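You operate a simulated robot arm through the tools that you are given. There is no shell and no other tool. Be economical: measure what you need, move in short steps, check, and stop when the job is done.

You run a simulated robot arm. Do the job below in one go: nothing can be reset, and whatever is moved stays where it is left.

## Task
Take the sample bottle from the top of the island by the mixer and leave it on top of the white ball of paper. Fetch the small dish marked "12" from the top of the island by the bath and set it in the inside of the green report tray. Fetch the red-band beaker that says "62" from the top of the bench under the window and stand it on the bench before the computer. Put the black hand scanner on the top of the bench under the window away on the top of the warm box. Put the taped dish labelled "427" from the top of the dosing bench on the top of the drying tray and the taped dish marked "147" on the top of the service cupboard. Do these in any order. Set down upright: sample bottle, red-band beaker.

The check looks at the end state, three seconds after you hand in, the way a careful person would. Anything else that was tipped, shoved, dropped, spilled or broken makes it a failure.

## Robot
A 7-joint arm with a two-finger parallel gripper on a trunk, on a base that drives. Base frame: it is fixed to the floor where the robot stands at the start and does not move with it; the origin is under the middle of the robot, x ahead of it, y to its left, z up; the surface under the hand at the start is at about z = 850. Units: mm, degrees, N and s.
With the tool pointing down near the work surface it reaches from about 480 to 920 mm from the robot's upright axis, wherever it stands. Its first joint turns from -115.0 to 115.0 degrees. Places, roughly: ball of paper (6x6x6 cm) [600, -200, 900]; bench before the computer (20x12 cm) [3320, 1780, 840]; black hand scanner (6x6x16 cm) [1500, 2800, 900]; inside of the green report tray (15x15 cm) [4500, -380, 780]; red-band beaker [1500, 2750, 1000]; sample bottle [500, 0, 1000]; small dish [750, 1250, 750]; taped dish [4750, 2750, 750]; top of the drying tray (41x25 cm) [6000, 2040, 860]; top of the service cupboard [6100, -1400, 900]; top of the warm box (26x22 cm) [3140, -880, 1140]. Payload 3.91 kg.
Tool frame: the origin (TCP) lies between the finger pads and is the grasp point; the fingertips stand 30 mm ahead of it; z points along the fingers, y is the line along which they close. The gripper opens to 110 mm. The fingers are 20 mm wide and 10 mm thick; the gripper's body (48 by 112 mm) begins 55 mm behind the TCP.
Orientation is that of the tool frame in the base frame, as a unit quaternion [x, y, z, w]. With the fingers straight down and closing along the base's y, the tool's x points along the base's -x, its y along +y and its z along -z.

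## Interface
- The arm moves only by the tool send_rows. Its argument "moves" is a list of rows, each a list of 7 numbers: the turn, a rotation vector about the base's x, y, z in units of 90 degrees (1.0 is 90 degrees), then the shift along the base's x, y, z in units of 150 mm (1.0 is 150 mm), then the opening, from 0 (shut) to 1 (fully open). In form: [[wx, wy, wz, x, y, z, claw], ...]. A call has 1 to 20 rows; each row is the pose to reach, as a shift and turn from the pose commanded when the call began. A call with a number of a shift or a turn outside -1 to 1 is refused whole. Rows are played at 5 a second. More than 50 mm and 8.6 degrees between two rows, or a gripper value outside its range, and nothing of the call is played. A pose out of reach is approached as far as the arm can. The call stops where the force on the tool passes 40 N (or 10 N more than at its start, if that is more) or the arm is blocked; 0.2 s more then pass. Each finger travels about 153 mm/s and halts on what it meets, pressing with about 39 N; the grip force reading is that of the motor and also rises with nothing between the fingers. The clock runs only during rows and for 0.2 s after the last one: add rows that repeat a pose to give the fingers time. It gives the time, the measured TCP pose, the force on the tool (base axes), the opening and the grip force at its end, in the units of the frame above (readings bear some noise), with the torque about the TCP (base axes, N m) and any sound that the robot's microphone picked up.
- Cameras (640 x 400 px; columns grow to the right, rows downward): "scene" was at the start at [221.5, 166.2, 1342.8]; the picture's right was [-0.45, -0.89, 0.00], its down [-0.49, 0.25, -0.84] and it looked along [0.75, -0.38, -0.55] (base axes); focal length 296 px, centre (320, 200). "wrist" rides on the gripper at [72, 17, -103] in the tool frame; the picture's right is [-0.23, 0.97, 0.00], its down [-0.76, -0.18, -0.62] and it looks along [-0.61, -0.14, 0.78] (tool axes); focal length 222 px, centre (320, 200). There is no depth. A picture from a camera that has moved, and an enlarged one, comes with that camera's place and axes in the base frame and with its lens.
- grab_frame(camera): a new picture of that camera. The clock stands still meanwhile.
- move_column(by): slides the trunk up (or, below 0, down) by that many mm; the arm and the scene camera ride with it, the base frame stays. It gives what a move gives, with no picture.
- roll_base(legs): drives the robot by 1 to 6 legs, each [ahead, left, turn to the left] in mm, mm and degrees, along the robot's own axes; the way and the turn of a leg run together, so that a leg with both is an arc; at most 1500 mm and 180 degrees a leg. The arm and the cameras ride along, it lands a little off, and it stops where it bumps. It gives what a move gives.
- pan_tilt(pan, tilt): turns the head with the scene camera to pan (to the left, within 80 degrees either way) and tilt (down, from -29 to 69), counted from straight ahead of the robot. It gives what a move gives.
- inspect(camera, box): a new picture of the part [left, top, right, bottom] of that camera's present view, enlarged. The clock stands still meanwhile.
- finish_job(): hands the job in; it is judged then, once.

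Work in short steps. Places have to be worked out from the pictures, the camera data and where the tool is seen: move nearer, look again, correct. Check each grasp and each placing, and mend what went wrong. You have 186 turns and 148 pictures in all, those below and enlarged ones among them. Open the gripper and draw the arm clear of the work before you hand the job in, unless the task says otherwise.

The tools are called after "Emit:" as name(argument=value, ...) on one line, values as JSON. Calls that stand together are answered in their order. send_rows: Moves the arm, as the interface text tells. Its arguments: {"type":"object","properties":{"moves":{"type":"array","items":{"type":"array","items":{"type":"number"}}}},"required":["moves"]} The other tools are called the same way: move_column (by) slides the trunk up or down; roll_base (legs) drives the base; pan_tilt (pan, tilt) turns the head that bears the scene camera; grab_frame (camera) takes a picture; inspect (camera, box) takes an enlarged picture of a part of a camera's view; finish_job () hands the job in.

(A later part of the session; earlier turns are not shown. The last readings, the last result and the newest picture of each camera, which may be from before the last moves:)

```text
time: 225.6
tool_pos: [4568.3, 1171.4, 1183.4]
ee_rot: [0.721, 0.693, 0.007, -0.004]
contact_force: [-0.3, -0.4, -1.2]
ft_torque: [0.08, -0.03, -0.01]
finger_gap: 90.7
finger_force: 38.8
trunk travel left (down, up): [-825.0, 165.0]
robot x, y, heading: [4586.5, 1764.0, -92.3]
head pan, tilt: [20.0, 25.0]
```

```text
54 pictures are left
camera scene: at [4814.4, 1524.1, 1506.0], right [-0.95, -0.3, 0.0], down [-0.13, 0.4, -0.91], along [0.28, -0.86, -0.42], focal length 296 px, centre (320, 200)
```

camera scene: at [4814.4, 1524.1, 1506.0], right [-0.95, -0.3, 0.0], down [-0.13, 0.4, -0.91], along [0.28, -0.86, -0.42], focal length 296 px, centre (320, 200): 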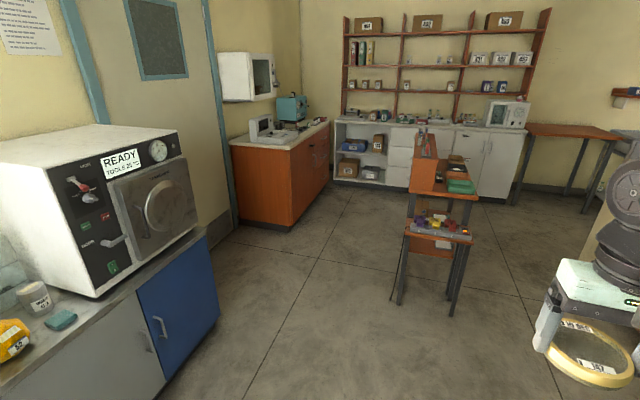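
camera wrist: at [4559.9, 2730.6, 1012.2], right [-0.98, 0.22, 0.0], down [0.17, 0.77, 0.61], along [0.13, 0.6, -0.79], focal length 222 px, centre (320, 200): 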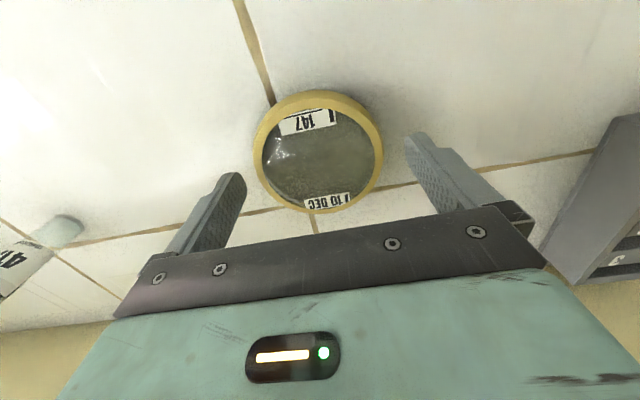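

There's an open path past the shelf table; the orange service cupboard spans x≈5720–6270, y≈-580 to -1755. I drive diagonally and then south.

Emit:
roll_base(legs=[[1280, 710, 2.3], [1450, 0, 0]])

Emit:
pan_tilt(pan=55, tilt=30)

Emit:
grab_frame(camera="scene")

```text
time: 239.8
tool_pos: [5185.0, -1603.5, 1183.5]
ee_rot: [0.723, 0.691, 0.007, -0.003]
contact_force: [-0.4, 0.3, -0.4]
ft_torque: [0.03, 0.03, -0.01]
finger_gap: 90.6
finger_force: 38.7
trunk travel left (down, up): [-825.0, 165.0]
robot x, y, heading: [5204.0, -1011.9, -92.5]
head pan, tilt: [20.0, 25.0]
```

```text
time: 240.8
tool_pos: [5184.8, -1601.9, 1184.4]
ee_rot: [0.723, 0.691, 0.007, -0.003]
contact_force: [-0.1, 0.5, -1.6]
ft_torque: [0.01, 0.01, -0.01]
finger_gap: 90.7
finger_force: 38.7
trunk travel left (down, up): [-825.0, 165.0]
robot x, y, heading: [5207.8, -1012.6, -92.7]
head pan, tilt: [55.0, 30.0]
```

```text
53 pictures are left
camera scene: at [5477.3, -1218.4, 1498.1], right [-0.61, -0.79, 0.0], down [-0.4, 0.31, -0.87], along [0.69, -0.53, -0.5], focal length 296 px, centre (320, 200)
```

scene: 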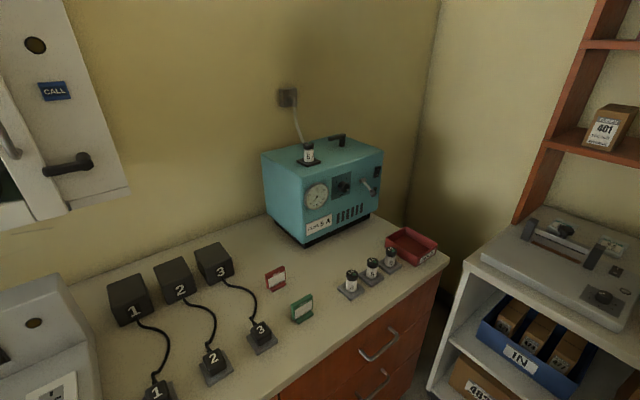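

The cupboard top has a free patch around (5995, -1565) between the small signs and the teal unit. I turn to face it and slide over for a closer look.

Emit:
roll_base(legs=[[0, 0, 92.7], [0, -440, 0]])

Emit:
pan_tilt(pan=-20, tilt=38)

Emit:
grab_frame(camera="scene")

```text
time: 247.3
tool_pos: [5797.9, -1445.4, 1183.0]
ee_rot: [-0.002, 1.0, 0.003, -0.007]
contact_force: [0.0, -0.2, -0.9]
ft_torque: [0.01, 0.02, 0.0]
finger_gap: 90.7
finger_force: 39.3
trunk travel left (down, up): [-825.0, 165.0]
robot x, y, heading: [5210.5, -1447.2, 0.2]
head pan, tilt: [55.0, 30.0]
```

```text
time: 248.8
tool_pos: [5796.8, -1444.4, 1183.7]
ee_rot: [-0.002, 1.0, 0.003, -0.007]
contact_force: [0.0, -0.1, -1.6]
ft_torque: [-0.03, 0.03, -0.01]
finger_gap: 90.5
finger_force: 38.7
trunk travel left (down, up): [-825.0, 165.0]
robot x, y, heading: [5210.9, -1449.4, -0.0]
head pan, tilt: [-20.0, 38.0]
```

```text
52 pictures are left
camera scene: at [5430.5, -1272.6, 1485.7], right [-0.34, -0.94, 0.0], down [-0.58, 0.21, -0.79], along [0.74, -0.27, -0.62], focal length 296 px, centre (320, 200)
```

scene: 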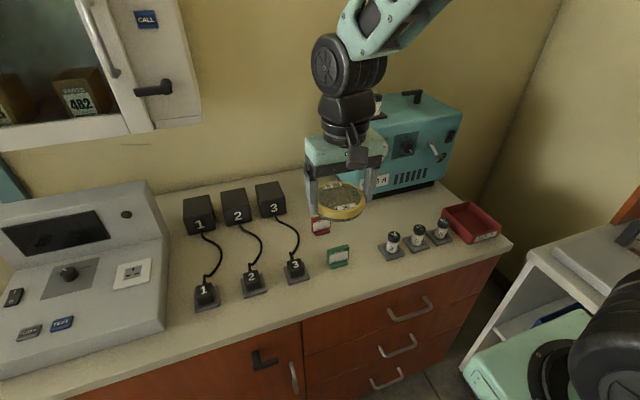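

A placing point at (5960, -1570) leaves 50 mm or more to every neighbour with the present finger direction. I move over it.

Emit:
send_rows(moves=[[0, 0, 0, 0.15, -0.25, 0, 0.6], [0, 0, 0, 0.3, -0.5, 0, 0.6], [0, 0, 0, 0.5, -0.75, 0, 0.6], [0, 0, 0, 0.75, -0.835, -0.1, 0.6], [0, 0, 0, 1, -0.835, -0.3, 0.6], [0, 0, 0, 1, -0.835, -0.6, 0.6]])

Emit:
send_rows(moves=[[0, 0, 0, 0.09, 0, -0.2, 0.6], [0, 0, 0, 0.09, 0, -0.5, 0.6], [0, 0, 0, 0.09, 0, -0.75, 0.6], [0, 0, 0, 0.09, 0, -0.75, 0.6]])

Emit:
inspect(camera="scene", box=[240, 130, 480, 300])

Emit:
grab_frame(camera="wrist")

```text
time: 250.2
tool_pos: [5947.3, -1568.4, 1094.9]
ee_rot: [-0.001, 1.0, 0.003, -0.006]
contact_force: [-0.7, -0.5, -1.4]
ft_torque: [0.0, 0.03, 0.03]
finger_gap: 90.5
finger_force: 39.4
trunk travel left (down, up): [-825.0, 165.0]
robot x, y, heading: [5206.4, -1450.1, -0.1]
head pan, tilt: [-20.0, 38.0]
```

```text
time: 251.2
tool_pos: [5960.3, -1567.6, 982.6]
ee_rot: [-0.001, 1.0, 0.003, -0.007]
contact_force: [-1.0, 0.6, -1.7]
ft_torque: [0.0, 0.0, 0.0]
finger_gap: 90.5
finger_force: 39.1
trunk travel left (down, up): [-825.0, 165.0]
robot x, y, heading: [5207.3, -1449.3, 0.2]
head pan, tilt: [-20.0, 38.0]
```

```text
2.35 times, centred on (360, 215) of scene
camera zoom: at [5430.5, -1272.7, 1485.7], right [-0.34, -0.94, 0.0], down [-0.58, 0.21, -0.79], along [0.74, -0.27, -0.62], focal length 697 px, centre (226, 165)
```

zoom: 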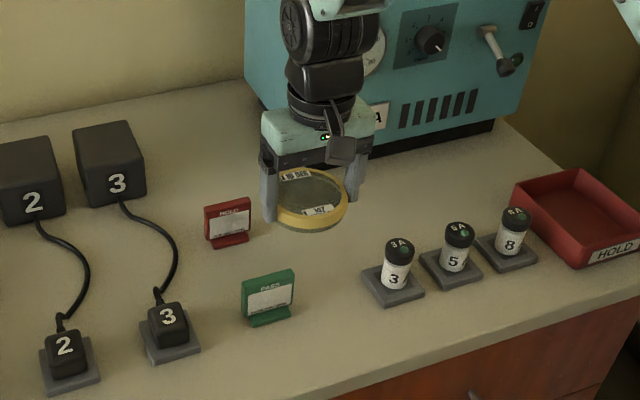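

```text
50 pictures are left
camera wrist: at [5887.9, -1551.3, 1086.3], right [0.22, 0.97, 0.0], down [0.77, -0.18, 0.61], along [0.6, -0.14, -0.79], focal length 222 px, centre (320, 200)
```

wrist: 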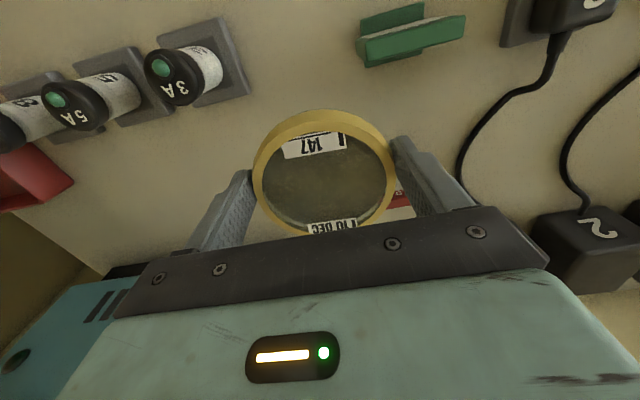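

The red sign is close to the left finger's opening path, so I shift 16 mm away from it, then lower to contact.

Emit:
send_rows(moves=[[0, 0, 0, 0, -0.107, 0, 0.6], [0, 0, 0, 0, -0.107, -0.15, 0.6], [0, 0, 0, 0, -0.107, -0.27, 0.6], [0, 0, 0, 0, -0.107, -0.27, 0.6]])

Emit:
send_rows(moves=[[0, 0, 0, 0, 0, -0.02, 0.6], [0, 0, 0, 0, 0, -0.04, 0.6], [0, 0, 0, 0, 0, -0.04, 0.6]])

```text
time: 252.2
tool_pos: [5961.2, -1584.8, 940.8]
ee_rot: [-0.001, 1.0, 0.002, -0.007]
contact_force: [-0.3, 0.0, -1.1]
ft_torque: [0.01, 0.01, -0.03]
finger_gap: 90.5
finger_force: 39.3
trunk travel left (down, up): [-825.0, 165.0]
robot x, y, heading: [5210.4, -1451.9, 0.0]
head pan, tilt: [-20.0, 38.0]
```

```text
time: 253.0
tool_pos: [5960.3, -1586.1, 935.2]
ee_rot: [-0.002, 1.0, 0.002, -0.007]
contact_force: [-0.7, -1.1, -1.2]
ft_torque: [-0.01, 0.05, 0.02]
finger_gap: 90.4
finger_force: 38.7
trunk travel left (down, up): [-825.0, 165.0]
robot x, y, heading: [5210.1, -1449.3, 0.3]
head pan, tilt: [-20.0, 38.0]
```

Still no contact; I continue down in small steps.

Emit:
send_rows(moves=[[0, 0, 0, 0, 0, -0.02, 0.6], [0, 0, 0, 0, 0, -0.02, 0.6]])

Emit:
send_rows(moves=[[0, 0, 0, 0, 0, -0.02, 0.6], [0, 0, 0, 0, 0, -0.02, 0.6]])

Emit:
inspect(camera="scene", box=[280, 170, 440, 290])

```text
time: 253.6
tool_pos: [5961.7, -1585.4, 931.1]
ee_rot: [-0.002, 1.0, 0.003, -0.006]
contact_force: [0.2, 0.0, -0.9]
ft_torque: [-0.04, -0.01, 0.03]
finger_gap: 90.3
finger_force: 39.0
trunk travel left (down, up): [-825.0, 165.0]
robot x, y, heading: [5208.3, -1446.6, 0.3]
head pan, tilt: [-20.0, 38.0]
```

```text
time: 254.2
tool_pos: [5961.5, -1586.4, 928.1]
ee_rot: [-0.002, 1.0, 0.003, -0.007]
contact_force: [-0.2, 1.0, -1.5]
ft_torque: [0.03, 0.03, 0.0]
finger_gap: 90.5
finger_force: 39.0
trunk travel left (down, up): [-825.0, 165.0]
robot x, y, heading: [5209.3, -1450.7, 0.0]
head pan, tilt: [-20.0, 38.0]
```

```text
3.33 times, centred on (360, 230) of scene
camera zoom: at [5430.5, -1272.7, 1485.7], right [-0.34, -0.94, 0.0], down [-0.58, 0.21, -0.79], along [0.74, -0.27, -0.62], focal length 988 px, centre (187, 100)
```

zoom: 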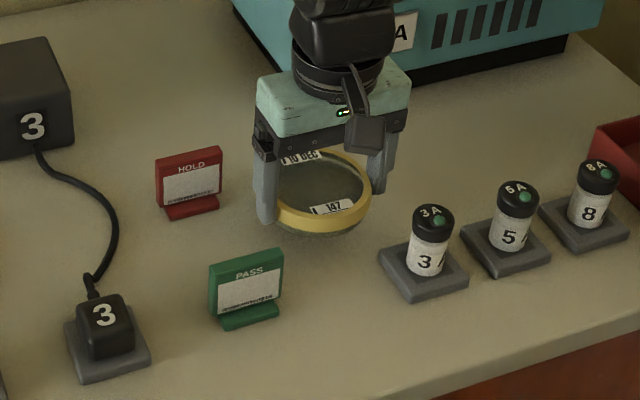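

Still hovering a little; I continue down in 4 mm increments.

Emit:
send_rows(moves=[[0, 0, 0, 0, 0, -0.013, 0.6], [0, 0, 0, 0, 0, -0.027, 0.6], [0, 0, 0, 0, 0, -0.027, 0.6]])

Emit:
send_rows(moves=[[0, 0, 0, 0, 0, -0.013, 0.6], [0, 0, 0, 0, 0, -0.027, 0.6], [0, 0, 0, 0, 0, -0.027, 0.6]])

```text
time: 255.0
tool_pos: [5961.2, -1586.0, 924.1]
ee_rot: [-0.002, 1.0, 0.003, -0.007]
contact_force: [-0.3, 0.0, -0.9]
ft_torque: [0.02, 0.03, 0.01]
finger_gap: 90.4
finger_force: 39.2
trunk travel left (down, up): [-825.0, 165.0]
robot x, y, heading: [5204.6, -1448.7, 0.5]
head pan, tilt: [-20.0, 38.0]
```

```text
time: 255.8
tool_pos: [5961.7, -1583.8, 920.5]
ee_rot: [-0.002, 1.0, 0.002, -0.006]
contact_force: [0.0, -0.1, -1.0]
ft_torque: [0.01, -0.01, 0.01]
finger_gap: 90.5
finger_force: 39.2
trunk travel left (down, up): [-825.0, 165.0]
robot x, y, heading: [5208.5, -1451.9, 0.1]
head pan, tilt: [-20.0, 38.0]
```

Continuing the gentle descent.

Emit:
send_rows(moves=[[0, 0, 0, 0, 0, -0.013, 0.6], [0, 0, 0, 0, 0, -0.027, 0.6], [0, 0, 0, 0, 0, -0.027, 0.6]])

Emit:
send_rows(moves=[[0, 0, 0, 0, 0, -0.013, 0.6], [0, 0, 0, 0, 0, -0.027, 0.6], [0, 0, 0, 0, 0, -0.027, 0.6]])

```text
time: 256.6
tool_pos: [5960.5, -1586.0, 917.7]
ee_rot: [-0.001, 1.0, 0.003, -0.007]
contact_force: [0.2, -0.8, -1.4]
ft_torque: [-0.02, 0.02, 0.03]
finger_gap: 90.7
finger_force: 38.9
trunk travel left (down, up): [-825.0, 165.0]
robot x, y, heading: [5209.0, -1453.4, 0.2]
head pan, tilt: [-20.0, 38.0]
```

```text
time: 257.4
tool_pos: [5961.2, -1585.1, 913.0]
ee_rot: [-0.002, 1.0, 0.003, -0.007]
contact_force: [0.4, -0.7, -1.6]
ft_torque: [0.02, 0.04, 0.02]
finger_gap: 90.4
finger_force: 38.7
trunk travel left (down, up): [-825.0, 165.0]
robot x, y, heading: [5208.7, -1451.7, 0.3]
head pan, tilt: [-20.0, 38.0]
```

I check the picture to judge the remaining gap.

Emit:
inspect(camera="scene", box=[280, 170, 440, 290])

Emit:
send_rows(moves=[[0, 0, 0, 0, 0, -0.013, 0.6], [0, 0, 0, 0, 0, -0.027, 0.6], [0, 0, 0, 0, 0, -0.027, 0.6]])

```text
3.33 times, centred on (360, 230) of scene
camera zoom: at [5430.5, -1272.7, 1485.7], right [-0.34, -0.94, 0.0], down [-0.58, 0.21, -0.79], along [0.74, -0.27, -0.62], focal length 988 px, centre (187, 100)
```

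zoom: 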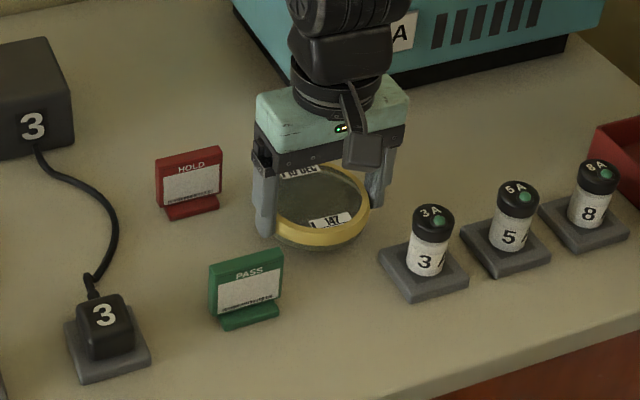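

```text
time: 258.2
tool_pos: [5959.9, -1585.4, 908.7]
ee_rot: [-0.002, 1.0, 0.002, -0.007]
contact_force: [-0.7, 0.2, -1.6]
ft_torque: [0.01, 0.04, -0.02]
finger_gap: 90.9
finger_force: 38.7
trunk travel left (down, up): [-825.0, 165.0]
robot x, y, heading: [5205.5, -1453.7, -0.1]
head pan, tilt: [-20.0, 38.0]
```

I shift 8 mm away from the bottle pads, then keep descending.

Emit:
send_rows(moves=[[0, 0, 0, 0.053, 0.01, 0, 0.6], [0, 0, 0, 0.053, 0.01, -0.027, 0.6], [0, 0, 0, 0.053, 0.01, -0.053, 0.6], [0, 0, 0, 0.053, 0.01, -0.053, 0.6]])

Emit:
send_rows(moves=[[0, 0, 0, 0, 0, -0.013, 0.6], [0, 0, 0, 0, 0, -0.027, 0.6], [0, 0, 0, 0, 0, -0.027, 0.6]])

```text
time: 259.2
tool_pos: [5969.5, -1584.7, 900.7]
ee_rot: [-0.002, 1.0, 0.002, -0.007]
contact_force: [0.9, -0.2, -1.9]
ft_torque: [0.01, 0.03, 0.05]
finger_gap: 90.7
finger_force: 38.9
trunk travel left (down, up): [-825.0, 165.0]
robot x, y, heading: [5208.9, -1450.3, 0.4]
head pan, tilt: [-20.0, 38.0]
```

```text
time: 260.0
tool_pos: [5968.4, -1586.0, 896.7]
ee_rot: [-0.001, 1.0, 0.003, -0.008]
contact_force: [-0.5, -0.3, -1.3]
ft_torque: [0.0, 0.05, -0.02]
finger_gap: 90.6
finger_force: 39.4
trunk travel left (down, up): [-825.0, 165.0]
robot x, y, heading: [5207.0, -1450.5, 0.3]
head pan, tilt: [-20.0, 38.0]
```

Continuing down in 4 mm steps.

Emit:
send_rows(moves=[[0, 0, 0, 0, 0, -0.013, 0.6], [0, 0, 0, 0, 0, -0.027, 0.6], [0, 0, 0, 0, 0, -0.027, 0.6]])

Emit:
send_rows(moves=[[0, 0, 0, 0, 0, -0.013, 0.6], [0, 0, 0, 0, 0, -0.027, 0.6], [0, 0, 0, 0, 0, -0.027, 0.6]])

Emit:
inspect(camera="scene", box=[300, 190, 420, 280])

```text
time: 260.8
tool_pos: [5969.9, -1584.9, 894.1]
ee_rot: [-0.002, 1.0, 0.003, -0.005]
contact_force: [-4.0, 0.4, 23.5]
ft_torque: [-0.24, -0.07, 0.18]
finger_gap: 90.2
finger_force: 38.8
trunk travel left (down, up): [-825.0, 165.0]
robot x, y, heading: [5206.5, -1449.9, 0.3]
head pan, tilt: [-20.0, 38.0]
```

```text
time: 261.6
tool_pos: [5967.4, -1584.6, 890.6]
ee_rot: [-0.001, 1.0, 0.002, -0.007]
contact_force: [-8.3, -1.9, 32.6]
ft_torque: [-0.85, 0.18, -0.35]
finger_gap: 90.0
finger_force: 39.2
trunk travel left (down, up): [-825.0, 165.0]
robot x, y, heading: [5208.4, -1453.8, 0.0]
head pan, tilt: [-20.0, 38.0]
```

```text
4.44 times, centred on (360, 235) of scene
camera zoom: at [5428.5, -1272.5, 1486.2], right [-0.34, -0.94, 0.0], down [-0.58, 0.21, -0.79], along [0.74, -0.27, -0.61], focal length 1317 px, centre (142, 44)
```

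zoom: 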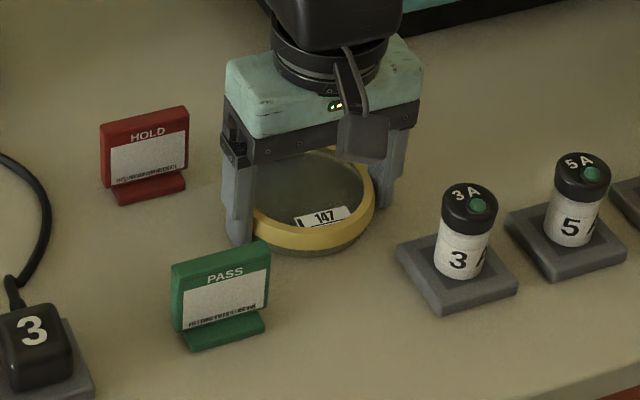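

Contact near TCP 894. I back up 4 mm, open, and rise.

Emit:
send_rows(moves=[[0, 0, 0, 0, 0, 0.027, 0.6], [0, 0, 0, 0, 0, 0.027, 0.8], [0, 0, 0, 0, 0, 0.027, 0.97], [0, 0, 0, 0, 0, 0.027, 0.97], [0, 0, 0, 0, 0, 0.2, 0.97], [0, 0, 0, 0, 0, 0.5, 0.97], [0, 0, 0, 0, 0, 0.8, 0.97], [0, 0, 0, 0, 0, 1, 0.97]])

Emit:
send_rows(moves=[[0, 0, 0, -0.15, 0.1, 0.25, 0.97], [0, 0, 0, -0.35, 0.2, 0.5, 0.97], [0, 0, 0, -0.55, 0.3, 0.75, 0.97], [0, 0, 0, -0.75, 0.4, 0.95, 0.97], [0, 0, 0, -1, 0.5, 1, 0.97]])

Emit:
inspect(camera="scene", box=[240, 150, 460, 300])

```text
time: 263.4
tool_pos: [5968.4, -1584.6, 1038.8]
ee_rot: [-0.001, 1.0, 0.003, -0.007]
contact_force: [0.3, -0.8, -0.6]
ft_torque: [-0.02, 0.04, -0.01]
finger_gap: 106.8
finger_force: 0.1
trunk travel left (down, up): [-825.0, 165.0]
robot x, y, heading: [5210.9, -1448.8, 0.2]
head pan, tilt: [-20.0, 38.0]
```

```text
refused: row 2 steps farther than a row can; nothing moved
```

```text
2.67 times, centred on (350, 225) of scene
camera zoom: at [5430.7, -1272.7, 1485.6], right [-0.34, -0.94, 0.0], down [-0.58, 0.21, -0.79], along [0.74, -0.27, -0.62], focal length 790 px, centre (240, 133)
```

zoom: 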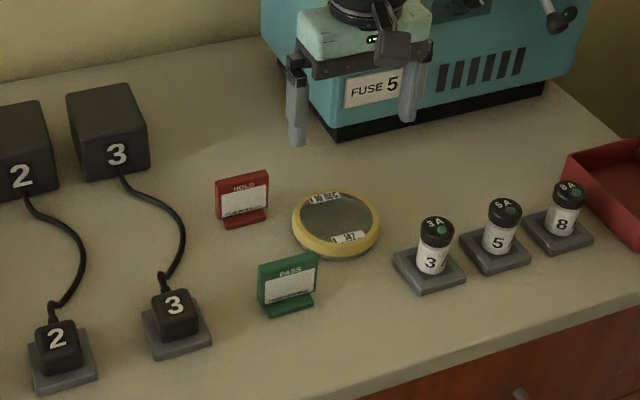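

Dish 147 lies flat on the service cupboard, nothing disturbed. I retract the arm in smaller steps.

Emit:
send_rows(moves=[[0, 0, 0, -0.1, 0.1, 0.25, 0.97], [0, 0, 0, -0.25, 0.2, 0.5, 0.97], [0, 0, 0, -0.4, 0.3, 0.75, 0.97], [0, 0, 0, -0.6, 0.4, 0.95, 0.97], [0, 0, 0, -0.85, 0.55, 1, 0.97], [0, 0, 0, -1, 0.75, 1, 0.97]])

Emit:
roll_base(legs=[[-250, 0, 0], [0, 0, -179.8]])

Emit:
pan_tilt(pan=0, tilt=25)

Emit:
grab_frame(camera="scene")

```text
time: 264.8
tool_pos: [5819.0, -1473.6, 1189.5]
ee_rot: [-0.002, 1.0, 0.002, -0.006]
contact_force: [0.4, 0.2, -0.1]
ft_torque: [0.04, 0.01, 0.0]
finger_gap: 106.5
finger_force: 0.0
trunk travel left (down, up): [-825.0, 165.0]
robot x, y, heading: [5207.4, -1450.2, 0.2]
head pan, tilt: [-20.0, 38.0]
```

```text
time: 273.9
tool_pos: [4342.4, -1445.6, 1190.0]
ee_rot: [1.0, 0.015, 0.007, 0.002]
contact_force: [-0.4, 0.2, 0.0]
ft_torque: [-0.01, -0.02, -0.01]
finger_gap: 106.7
finger_force: 0.2
trunk travel left (down, up): [-825.0, 165.0]
robot x, y, heading: [4956.7, -1453.2, -178.3]
head pan, tilt: [-20.0, 38.0]
```

```text
time: 274.8
tool_pos: [4341.5, -1445.9, 1190.6]
ee_rot: [1.0, 0.015, 0.007, 0.003]
contact_force: [0.2, -1.0, 0.3]
ft_torque: [0.0, 0.03, 0.0]
finger_gap: 106.6
finger_force: 0.1
trunk travel left (down, up): [-825.0, 165.0]
robot x, y, heading: [4955.3, -1451.5, -178.5]
head pan, tilt: [0.0, 25.0]
```

```text
45 pictures are left
camera scene: at [4727.0, -1661.6, 1506.0], right [-0.03, 1.0, 0.0], down [0.42, 0.01, -0.91], along [-0.91, -0.03, -0.42], focal length 296 px, centre (320, 200)
```

scene: 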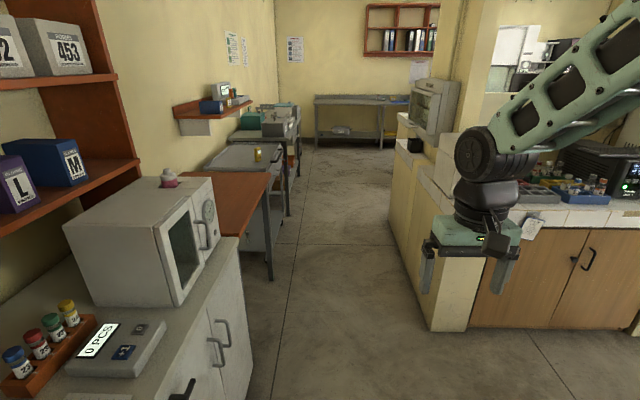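

The corridor back is clear. I drive west, then turn north up the aisle toward the window bench.

Emit:
roll_base(legs=[[1450, 0, -1.5], [1450, 0, 0], [560, 0, 0], [0, 0, -90]])

Emit:
pan_tilt(pan=0, tilt=25)

Emit:
grab_frame(camera="scene")

```text
time: 295.3
tool_pos: [1579.5, -830.6, 1188.8]
ee_rot: [-0.691, 0.723, -0.002, -0.007]
contact_force: [0.4, 0.1, 0.3]
ft_torque: [0.02, -0.03, 0.02]
finger_gap: 106.7
finger_force: 0.0
trunk travel left (down, up): [-825.0, 165.0]
robot x, y, heading: [1530.2, -1443.3, 87.2]
head pan, tilt: [0.0, 25.0]
```

```text
time: 295.9
tool_pos: [1580.3, -830.5, 1190.5]
ee_rot: [-0.692, 0.722, -0.003, -0.007]
contact_force: [0.9, 0.0, 0.2]
ft_torque: [0.02, 0.0, 0.01]
finger_gap: 106.7
finger_force: 0.1
trunk travel left (down, up): [-825.0, 165.0]
robot x, y, heading: [1530.0, -1437.8, 87.6]
head pan, tilt: [0.0, 25.0]
```

```text
44 pictures are left
camera scene: at [1333.7, -1197.4, 1506.1], right [1.0, -0.04, 0.0], down [-0.02, -0.42, -0.91], along [0.04, 0.91, -0.42], focal length 296 px, centre (320, 200)
```

scene: 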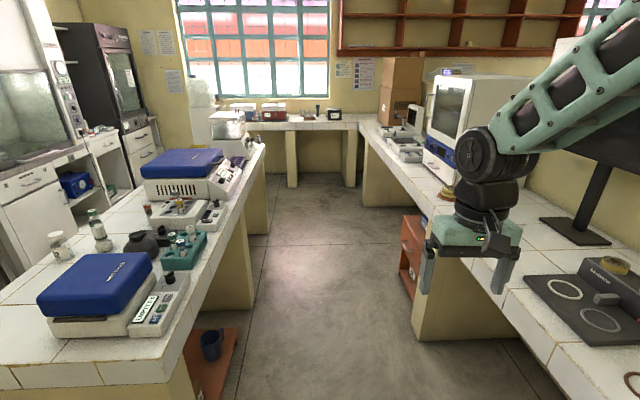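

Way is clear and the bottle still stands on the ball. I drive north to y≈1950 in front of the scanner.

Emit:
roll_base(legs=[[1460, 60, 2.4], [1460, 20, 0], [470, 0, 0]])

Emit:
pan_tilt(pan=-10, tilt=38)

Emit:
grab_frame(camera="scene")

Emit:
grab_frame(camera="wrist")

```text
time: 312.1
tool_pos: [1585.6, 2492.0, 1189.5]
ee_rot: [-0.692, 0.722, -0.003, -0.008]
contact_force: [0.0, -0.5, -0.9]
ft_torque: [0.02, -0.03, 0.01]
finger_gap: 106.5
finger_force: 0.1
trunk travel left (down, up): [-825.0, 165.0]
robot x, y, heading: [1537.7, 1881.6, 87.7]
head pan, tilt: [0.0, 25.0]
```

```text
time: 312.8
tool_pos: [1586.1, 2491.3, 1189.5]
ee_rot: [-0.692, 0.722, -0.003, -0.007]
contact_force: [0.2, 0.1, 0.4]
ft_torque: [-0.01, 0.0, 0.0]
finger_gap: 106.6
finger_force: 0.1
trunk travel left (down, up): [-825.0, 165.0]
robot x, y, heading: [1531.1, 1879.1, 87.6]
head pan, tilt: [-10.0, 38.0]
```

```text
43 pictures are left
camera scene: at [1355.0, 2116.9, 1485.8], right [0.98, -0.21, 0.0], down [-0.13, -0.6, -0.79], along [0.17, 0.77, -0.62], focal length 296 px, centre (320, 200)
```

scene: 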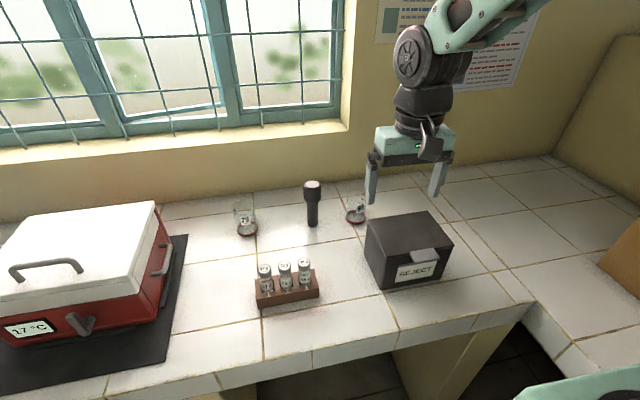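

```text
42 pictures are left
camera wrist: at [1565.0, 2421.7, 1294.2], right [-0.96, 0.27, 0.0], down [0.21, 0.76, 0.61], along [0.16, 0.59, -0.79], focal length 222 px, centre (320, 200)
```

wrist: 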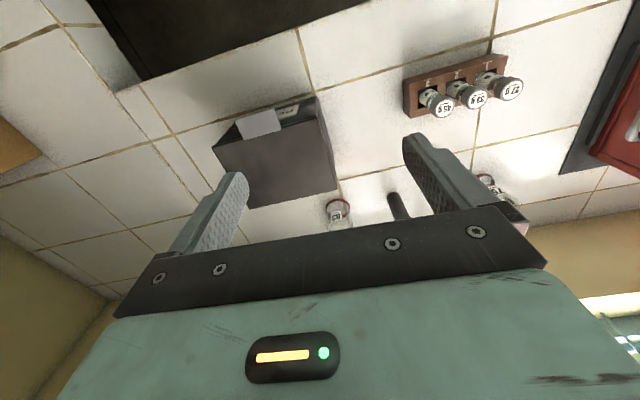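

Scanner stands at about (1479, 2790), head top z≈1005. I move forward 60 mm and bring the hand above it.

Emit:
roll_base(legs=[[65, 0, 0]])

Emit:
send_rows(moves=[[0, 0, 0.01, -0.2, 0.2, 0, 1], [0, 0, 0.01, -0.4, 0.4, 0, 1], [0, 0, 0.01, -0.6, 0.6, 0, 1], [0, 0, 0.01, -0.72, 0.85, 0, 1], [0, 0, 0.01, -0.72, 1, 0, 1]])

Emit:
grab_frame(camera="wrist")

Emit:
inspect(camera="scene", box=[200, 100, 440, 280])

```text
time: 313.8
tool_pos: [1586.3, 2557.8, 1190.1]
ee_rot: [-0.693, 0.721, -0.002, -0.007]
contact_force: [0.1, 0.3, 0.0]
ft_torque: [0.0, 0.0, -0.02]
finger_gap: 106.5
finger_force: 0.1
trunk travel left (down, up): [-825.0, 165.0]
robot x, y, heading: [1539.6, 1947.7, 87.8]
head pan, tilt: [-10.0, 38.0]
```

```text
time: 315.0
tool_pos: [1481.1, 2707.2, 1188.6]
ee_rot: [-0.699, 0.715, -0.004, -0.007]
contact_force: [-0.2, -0.2, 0.0]
ft_torque: [0.03, -0.01, 0.0]
finger_gap: 109.8
finger_force: 0.0
trunk travel left (down, up): [-825.0, 165.0]
robot x, y, heading: [1539.5, 1945.2, 87.7]
head pan, tilt: [-10.0, 38.0]
```

```text
41 pictures are left
camera wrist: at [1461.6, 2636.3, 1293.5], right [-0.97, 0.25, 0.0], down [0.2, 0.77, 0.61], along [0.15, 0.59, -0.79], focal length 222 px, centre (320, 200)
```

wrist: 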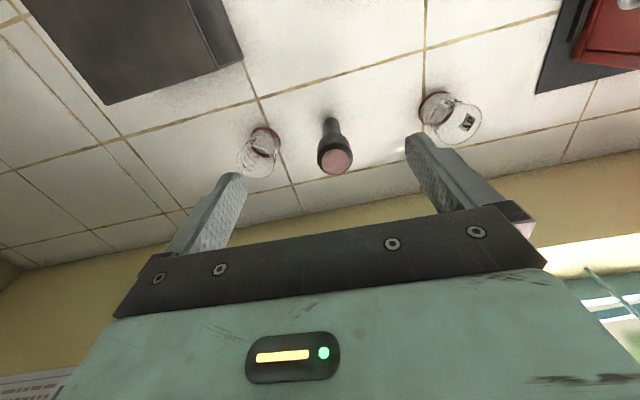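

```text
2.22 times, centred on (320, 190) of scene
camera zoom: at [1357.6, 2181.9, 1485.7], right [0.98, -0.21, 0.0], down [-0.13, -0.6, -0.79], along [0.17, 0.77, -0.62], focal length 658 px, centre (320, 222)
```

zoom: 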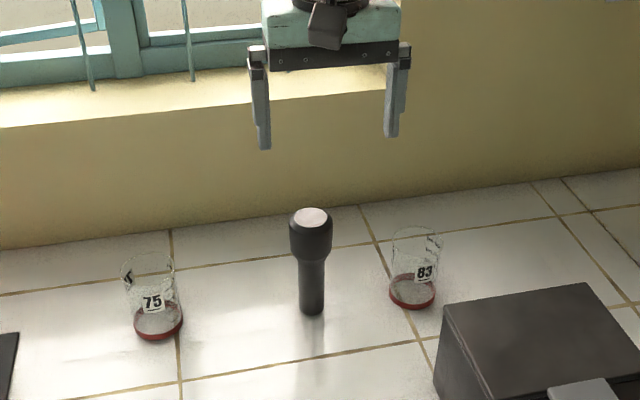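

Both views agree on (1480, 2788). I centre over the head and descend with fingers astride it.

Emit:
send_rows(moves=[[0, 0, 0, 0, 0.3, 0, 1], [0, 0, 0, -0.005, 0.54, 0, 1], [0, 0, 0, -0.005, 0.54, -0.3, 1], [0, 0, 0, -0.005, 0.54, -0.6, 1], [0, 0, 0, -0.005, 0.54, -0.6, 1]])

Emit:
grab_frame(camera="wrist")

```text
time: 316.2
tool_pos: [1480.4, 2789.1, 1101.2]
ee_rot: [-0.698, 0.716, -0.002, -0.006]
contact_force: [0.5, -1.2, 0.3]
ft_torque: [-0.01, 0.06, -0.01]
finger_gap: 110.0
finger_force: 0.0
trunk travel left (down, up): [-825.0, 165.0]
robot x, y, heading: [1540.2, 1948.8, 87.6]
head pan, tilt: [-10.0, 38.0]
```

```text
39 pictures are left
camera wrist: at [1460.8, 2718.0, 1204.9], right [-0.97, 0.25, 0.0], down [0.2, 0.76, 0.61], along [0.15, 0.59, -0.79], focal length 222 px, centre (320, 200)
```

wrist: 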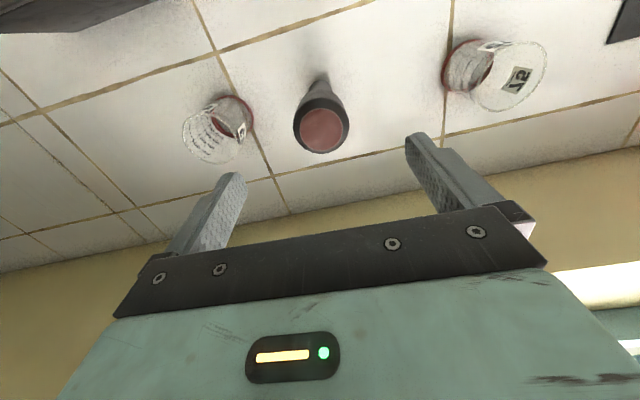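

Aligned. I descend to TCP z≈962 and close on the head.

Emit:
send_rows(moves=[[0, 0, 0, -0.013, 0, -0.3, 1], [0, 0, 0, -0.013, 0, -0.6, 1], [0, 0, 0, -0.013, 0, -0.92, 1], [0, 0, 0, -0.013, 0, -0.92, 0.75], [0, 0, 0, -0.013, 0, -0.92, 0.5], [0, 0, 0, -0.013, 0, -0.92, 0.3], [0, 0, 0, -0.013, 0, -0.92, 0.2], [0, 0, 0, -0.013, 0, -0.92, 0.2]])

Emit:
grab_frame(camera="wrist")

```text
time: 318.0
tool_pos: [1478.8, 2786.8, 959.2]
ee_rot: [-0.699, 0.715, -0.003, -0.006]
contact_force: [0.3, -0.1, -0.2]
ft_torque: [0.0, -0.07, 0.0]
finger_gap: 53.1
finger_force: 38.9
trunk travel left (down, up): [-825.0, 165.0]
robot x, y, heading: [1540.6, 1950.4, 87.8]
head pan, tilt: [-10.0, 38.0]
```

```text
38 pictures are left
camera wrist: at [1458.9, 2716.2, 1064.0], right [-0.97, 0.25, 0.0], down [0.2, 0.77, 0.61], along [0.15, 0.59, -0.79], focal length 222 px, centre (320, 200)
```

wrist: 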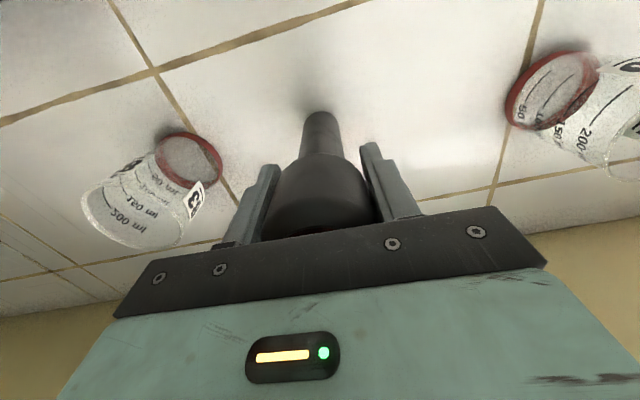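

Held at 53 mm. I lift 300 mm and tuck the arm.

Emit:
send_rows(moves=[[0, 0, 0, 0, 0, 0.1, 0.2], [0, 0, 0, 0, 0, 0.4, 0.2], [0, 0, 0, 0, 0, 0.7, 0.2], [0, 0, 0, 0, 0, 1, 0.2]])

Emit:
send_rows(moves=[[0, 0, 0, 0, 0, 0.3, 0.2], [0, 0, 0, 0.05, -0.15, 0.55, 0.2], [0, 0, 0, 0.1, -0.4, 0.75, 0.2], [0, 0, 0, 0.2, -0.65, 0.9, 0.2], [0, 0, 0, 0.3, -0.9, 1, 0.2], [0, 0, 0, 0.35, -1, 1, 0.2]])

Emit:
send_rows(moves=[[0, 0, 0, 0, -0.3, 0, 0.2], [0, 0, 0, 0, -0.6, 0, 0.2], [0, 0, 0, 0, -0.7, 0, 0.2]])

Emit:
roll_base(legs=[[-120, 0, 0], [0, 0, 179]])

Emit:
grab_frame(camera="scene")

```text
time: 319.0
tool_pos: [1477.8, 2789.4, 1109.0]
ee_rot: [-0.698, 0.716, -0.002, -0.007]
contact_force: [-0.6, 0.4, -2.4]
ft_torque: [-0.04, 0.03, -0.02]
finger_gap: 52.8
finger_force: 39.3
trunk travel left (down, up): [-825.0, 165.0]
robot x, y, heading: [1539.2, 1945.8, 87.9]
head pan, tilt: [-10.0, 38.0]
```

```text
time: 320.4
tool_pos: [1527.7, 2637.1, 1262.5]
ee_rot: [-0.699, 0.715, -0.003, -0.007]
contact_force: [-0.5, -0.4, -0.6]
ft_torque: [0.01, -0.02, 0.03]
finger_gap: 53.0
finger_force: 39.3
trunk travel left (down, up): [-825.0, 165.0]
robot x, y, heading: [1538.6, 1944.8, 87.5]
head pan, tilt: [-10.0, 38.0]
```

```text
time: 321.2
tool_pos: [1528.5, 2533.5, 1260.2]
ee_rot: [-0.699, 0.715, -0.003, -0.006]
contact_force: [0.2, 0.1, -1.2]
ft_torque: [-0.03, -0.02, 0.01]
finger_gap: 53.2
finger_force: 39.2
trunk travel left (down, up): [-825.0, 165.0]
robot x, y, heading: [1538.1, 1944.5, 87.7]
head pan, tilt: [-10.0, 38.0]
```

```text
time: 329.9
tool_pos: [1563.0, 1239.6, 1261.5]
ee_rot: [0.703, 0.711, 0.007, -0.003]
contact_force: [-0.6, -0.7, -1.1]
ft_torque: [0.0, 0.03, 0.0]
finger_gap: 52.8
finger_force: 38.6
trunk travel left (down, up): [-825.0, 165.0]
robot x, y, heading: [1531.9, 1824.1, -90.0]
head pan, tilt: [-10.0, 38.0]
```

```text
37 pictures are left
camera scene: at [1722.2, 1599.3, 1485.7], right [-0.98, 0.18, 0.0], down [0.11, 0.61, -0.79], along [-0.14, -0.78, -0.62], focal length 296 px, centre (320, 200)
```

scene: 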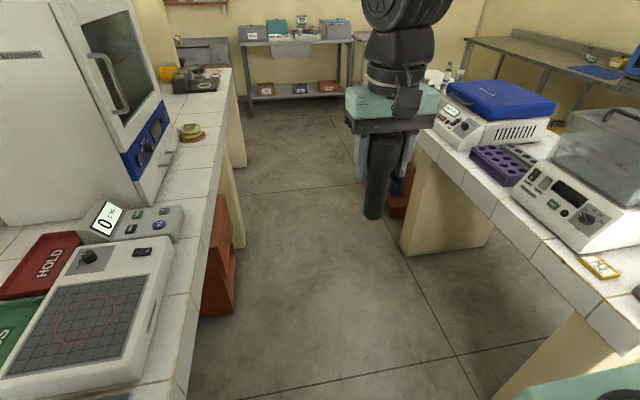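

In passing, I pan right to read the second dish on the island.

Emit:
pan_tilt(pan=-40, tilt=38)

Emit:
inspect(camera="scene", box=[320, 150, 560, 320])

```text
time: 330.8
tool_pos: [1563.2, 1239.1, 1259.9]
ee_rot: [0.703, 0.711, 0.007, -0.003]
contact_force: [0.0, -0.3, -1.3]
ft_torque: [0.01, 0.0, -0.03]
finger_gap: 52.8
finger_force: 39.1
trunk travel left (down, up): [-825.0, 165.0]
robot x, y, heading: [1535.2, 1826.9, -90.1]
head pan, tilt: [-40.0, 38.0]
```

```text
2.35 times, centred on (440, 235) of scene
camera zoom: at [1681.9, 1618.4, 1485.7], right [-0.76, 0.65, 0.0], down [0.4, 0.47, -0.79], along [-0.51, -0.6, -0.62], focal length 697 px, centre (38, 118)
```

zoom: 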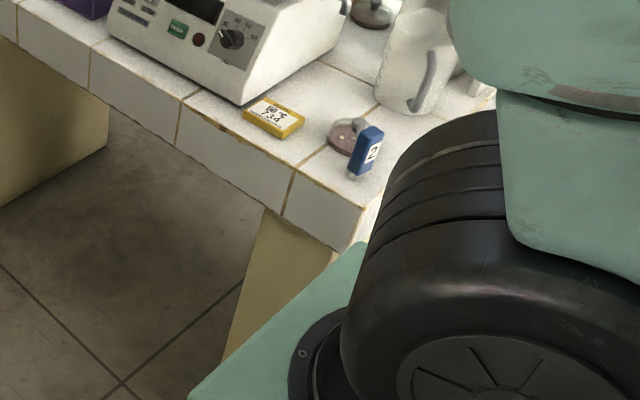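

I zoom tighter on that second dish's rim.

Emit:
inspect(camera="scene", box=[435, 190, 475, 225])

```text
11.43 times, centred on (455, 208) of scene
camera zoom: at [1681.9, 1618.4, 1485.7], right [-0.76, 0.65, 0.0], down [0.4, 0.47, -0.79], along [-0.51, -0.6, -0.62], focal length 3387 px, centre (-1223, 114)
```

zoom: 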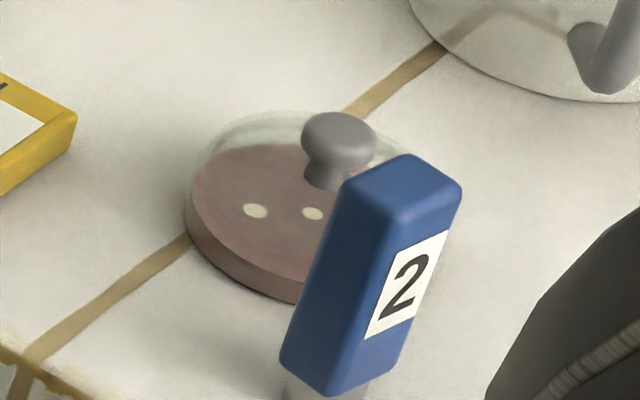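

The label isn't visible from here, but the dish I handled clearly reads "12", so I'll use that one. Now I raise the trunk 150 mm and drive to the warm box.

Emit:
move_column(by=150)

Emit:
roll_base(legs=[[1480, 0, 0], [1480, 0, 0], [310, 0, 0], [0, 0, 90]])

```text
time: 332.6
tool_pos: [1562.7, 1240.0, 1410.7]
ee_rot: [0.704, 0.711, 0.007, -0.003]
contact_force: [0.2, 0.5, -0.8]
ft_torque: [-0.04, 0.0, 0.01]
finger_gap: 52.5
finger_force: 38.9
trunk travel left (down, up): [-975.0, 15.0]
robot x, y, heading: [1533.4, 1825.3, -90.2]
head pan, tilt: [-40.0, 38.0]
```

```text
time: 352.3
tool_pos: [2103.4, -1386.1, 1411.1]
ee_rot: [-0.013, 1.0, 0.003, -0.007]
contact_force: [0.3, 0.2, -1.2]
ft_torque: [0.0, 0.05, 0.02]
finger_gap: 52.3
finger_force: 39.0
trunk travel left (down, up): [-975.0, 15.0]
robot x, y, heading: [1516.9, -1423.0, 0.4]
head pan, tilt: [-40.0, 38.0]
```

Now east along the corridor to x≈3170, then turn left to face the warm box.

Emit:
roll_base(legs=[[1450, -60, -0.4], [210, 0, 0], [0, 0, 90]])

Emit:
pan_tilt(pan=-20, tilt=45)

Emit:
grab_frame(camera="scene")

```text
time: 364.7
tool_pos: [3185.8, -910.6, 1409.4]
ee_rot: [0.71, -0.704, 0.004, 0.007]
contact_force: [0.2, -0.3, -0.5]
ft_torque: [-0.01, 0.02, -0.02]
finger_gap: 51.8
finger_force: 39.4
trunk travel left (down, up): [-975.0, 15.0]
robot x, y, heading: [3213.7, -1498.4, 89.6]
head pan, tilt: [-40.0, 38.0]
```

```text
time: 365.6
tool_pos: [3185.9, -911.0, 1410.4]
ee_rot: [0.71, -0.704, 0.004, 0.006]
contact_force: [0.3, 0.1, -0.5]
ft_torque: [-0.01, 0.02, -0.01]
finger_gap: 52.0
finger_force: 39.5
trunk travel left (down, up): [-975.0, 15.0]
robot x, y, heading: [3213.6, -1495.2, 89.4]
head pan, tilt: [-20.0, 45.0]
```

```text
34 pictures are left
camera scene: at [3038.2, -1276.1, 1625.5], right [0.94, -0.35, 0.0], down [-0.25, -0.66, -0.71], along [0.25, 0.66, -0.71], focal length 296 px, centre (320, 200)
```

scene: 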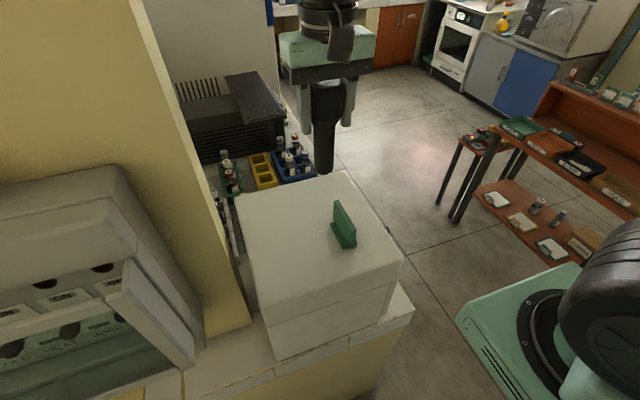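

The box top spans about x 3030–3325, y -1020 to -750, with the sign at (3225, -925). I'll stand the scanner at (3128, -880), left of the sign.

Emit:
send_rows(moves=[[0, 0, 0, -0.2, 0.1, 0, 0.2], [0, 0, 0, -0.38, 0.2, -0.1, 0.2], [0, 0, 0, -0.38, 0.2, -0.4, 0.2], [0, 0, 0, -0.38, 0.2, -0.7, 0.2], [0, 0, 0, -0.38, 0.2, -0.85, 0.2], [0, 0, 0, -0.38, 0.2, -0.85, 0.2]])

Emit:
grab_frame(camera="scene")

Emit:
grab_frame(camera="wrist")

```text
time: 366.9
tool_pos: [3126.9, -881.2, 1284.0]
ee_rot: [0.71, -0.705, 0.002, 0.007]
contact_force: [-0.2, -0.1, -1.5]
ft_torque: [-0.01, -0.01, 0.0]
finger_gap: 51.9
finger_force: 39.1
trunk travel left (down, up): [-975.0, 15.0]
robot x, y, heading: [3214.6, -1498.5, 89.5]
head pan, tilt: [-20.0, 45.0]
```

```text
33 pictures are left
camera scene: at [3038.0, -1275.9, 1625.4], right [0.94, -0.35, 0.0], down [-0.25, -0.66, -0.71], along [0.25, 0.66, -0.71], focal length 296 px, centre (320, 200)
```

scene: 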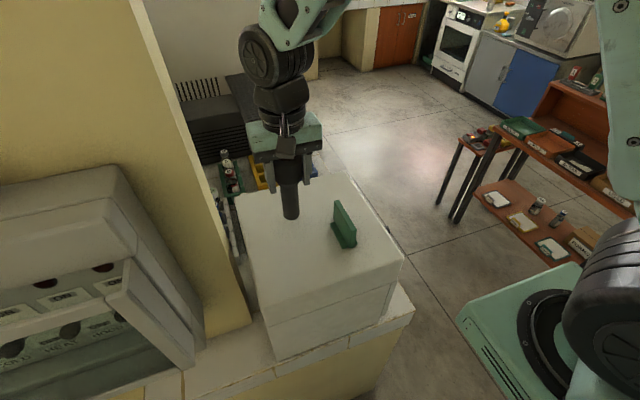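

```text
32 pictures are left
camera wrist: at [3110.0, -952.1, 1387.9], right [-0.98, 0.22, 0.0], down [0.17, 0.77, 0.61], along [0.13, 0.6, -0.79], focal length 222 px, centre (320, 200)
```

wrist: 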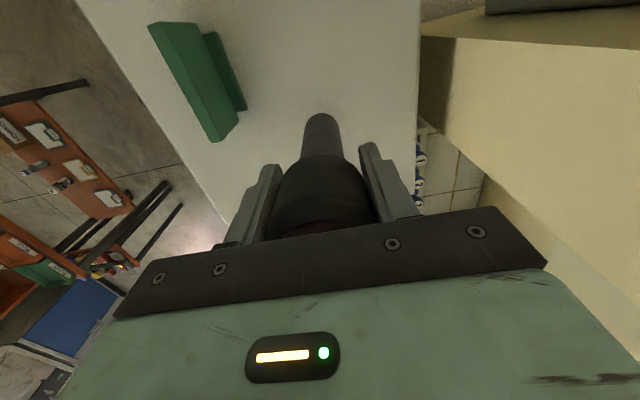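

Position looks good. I lower to just above the box and then feel for contact.

Emit:
send_rows(moves=[[0, 0, 0, 0, 0, -0.1, 0.2], [0, 0, 0, 0, 0, -0.18, 0.2], [0, 0, 0, 0, 0, -0.18, 0.2]])

Emit:
send_rows(moves=[[0, 0, 0, 0, 0, -0.013, 0.2], [0, 0, 0, 0, 0, -0.027, 0.2], [0, 0, 0, 0, 0, -0.027, 0.2]])

Emit:
send_rows(moves=[[0, 0, 0, 0, 0, -0.01, 0.2], [0, 0, 0, 0, 0, -0.02, 0.2], [0, 0, 0, 0, 0, -0.02, 0.2]])

```text
time: 367.8
tool_pos: [3127.7, -881.1, 1256.5]
ee_rot: [0.71, -0.704, 0.003, 0.007]
contact_force: [-0.3, 0.2, -1.3]
ft_torque: [-0.05, -0.02, 0.0]
finger_gap: 51.9
finger_force: 38.8
trunk travel left (down, up): [-975.0, 15.0]
robot x, y, heading: [3217.1, -1495.4, 89.6]
head pan, tilt: [-20.0, 45.0]
```

```text
time: 368.6
tool_pos: [3127.6, -880.7, 1253.6]
ee_rot: [0.709, -0.705, 0.001, 0.005]
contact_force: [3.5, -1.0, 28.0]
ft_torque: [0.34, -0.6, -0.13]
finger_gap: 52.1
finger_force: 39.2
trunk travel left (down, up): [-975.0, 15.0]
robot x, y, heading: [3210.2, -1494.8, 89.4]
head pan, tilt: [-20.0, 45.0]
```

```text
time: 369.4
tool_pos: [3128.1, -880.9, 1248.6]
ee_rot: [0.709, -0.705, 0.003, 0.006]
contact_force: [0.7, -0.2, 28.2]
ft_torque: [0.27, -0.41, -0.02]
finger_gap: 52.0
finger_force: 39.4
trunk travel left (down, up): [-975.0, 15.0]
robot x, y, heading: [3216.4, -1496.5, 89.5]
head pan, tilt: [-20.0, 45.0]
```

Contact at 28 N; I ease up 3 mm and open slightly to check it stands.

Emit:
send_rows(moves=[[0, 0, 0, 0, 0, 0.02, 0.2], [0, 0, 0, 0, 0, 0.02, 0.53], [0, 0, 0, 0, 0, 0.02, 0.55], [0, 0, 0, 0, 0, 0.02, 0.55]])

Emit:
inspect(camera="scene", box=[220, 120, 380, 270])

```text
time: 370.4
tool_pos: [3127.8, -880.0, 1252.5]
ee_rot: [0.709, -0.705, 0.004, 0.007]
contact_force: [-0.3, -0.1, -0.1]
ft_torque: [-0.01, 0.01, 0.0]
finger_gap: 60.6
finger_force: 0.1
trunk travel left (down, up): [-975.0, 15.0]
robot x, y, heading: [3214.6, -1499.9, 89.5]
head pan, tilt: [-20.0, 45.0]
```

```text
2.67 times, centred on (300, 195) of scene
camera zoom: at [3038.1, -1276.1, 1625.4], right [0.94, -0.35, 0.0], down [-0.25, -0.66, -0.71], along [0.25, 0.66, -0.71], focal length 790 px, centre (373, 213)
```

zoom: 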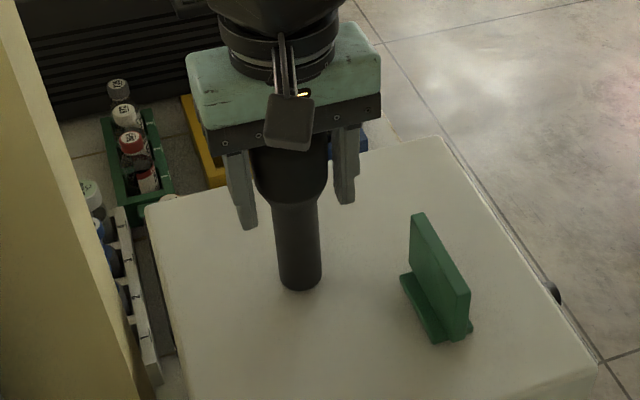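

It stands upright on the box. I open a little more, then rise straight up.

Emit:
send_rows(moves=[[0, 0, 0, 0, 0, 0, 0.75], [0, 0, 0, 0, 0, 0, 0.75], [0, 0, 0, 0, 0, 0.2, 0.75], [0, 0, 0, 0, 0, 0.5, 0.75], [0, 0, 0, 0, 0, 0.75, 0.75], [0, 0, 0, 0, -0.1, 1, 0.75]])

Emit:
inspect(camera="scene", box=[200, 100, 420, 280])

```text
time: 371.8
tool_pos: [3127.9, -893.6, 1401.7]
ee_rot: [0.71, -0.704, 0.002, 0.007]
contact_force: [0.1, -0.3, -0.6]
ft_torque: [0.01, -0.04, 0.03]
finger_gap: 82.4
finger_force: 0.0
trunk travel left (down, up): [-975.0, 15.0]
robot x, y, heading: [3216.8, -1497.7, 89.6]
head pan, tilt: [-20.0, 45.0]
```

```text
2.22 times, centred on (310, 190) of scene
camera zoom: at [3038.0, -1275.7, 1625.4], right [0.94, -0.35, 0.0], down [-0.25, -0.66, -0.71], along [0.25, 0.66, -0.71], focal length 658 px, centre (342, 222)
```

zoom: 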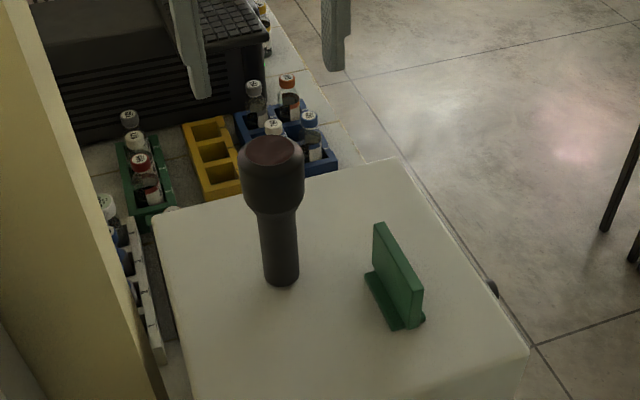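

Scanner stands on the warm box. For dish 12, I turn right to face +x and back along the corridor to the west.

Emit:
roll_base(legs=[[0, 0, -89.6], [-1450, 30, 0], [-300, 0, 0]])

Emit:
pan_tilt(pan=80, tilt=30)

Emit:
grab_frame(camera="scene")

```text
time: 384.4
tool_pos: [2073.7, -1365.6, 1401.6]
ee_rot: [0.004, 1.0, 0.003, -0.006]
contact_force: [0.2, 0.4, 0.5]
ft_torque: [0.0, 0.0, 0.01]
finger_gap: 82.5
finger_force: 0.1
trunk travel left (down, up): [-975.0, 15.0]
robot x, y, heading: [1470.2, -1445.5, -1.3]
head pan, tilt: [-20.0, 45.0]
```

```text
time: 386.1
tool_pos: [2073.1, -1366.4, 1400.9]
ee_rot: [0.004, 1.0, 0.003, -0.007]
contact_force: [0.1, 0.1, 1.4]
ft_torque: [-0.01, 0.0, -0.02]
finger_gap: 82.5
finger_force: 0.0
trunk travel left (down, up): [-975.0, 15.0]
robot x, y, heading: [1470.5, -1442.7, -1.3]
head pan, tilt: [80.0, 30.0]
```

```text
29 pictures are left
camera scene: at [1634.3, -1151.7, 1648.1], right [0.98, -0.2, 0.0], down [-0.1, -0.49, -0.87], along [0.17, 0.85, -0.5], focal length 296 px, centre (320, 200)
```

scene: 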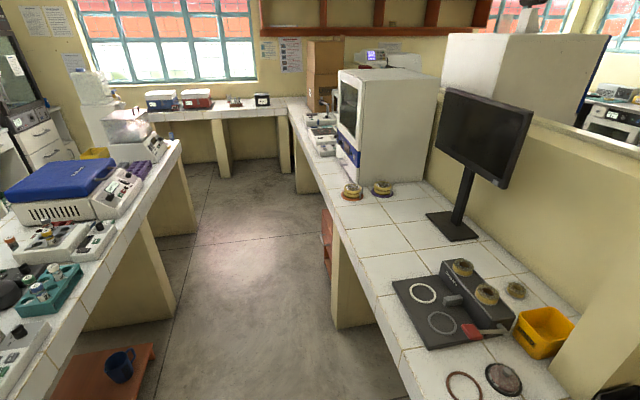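

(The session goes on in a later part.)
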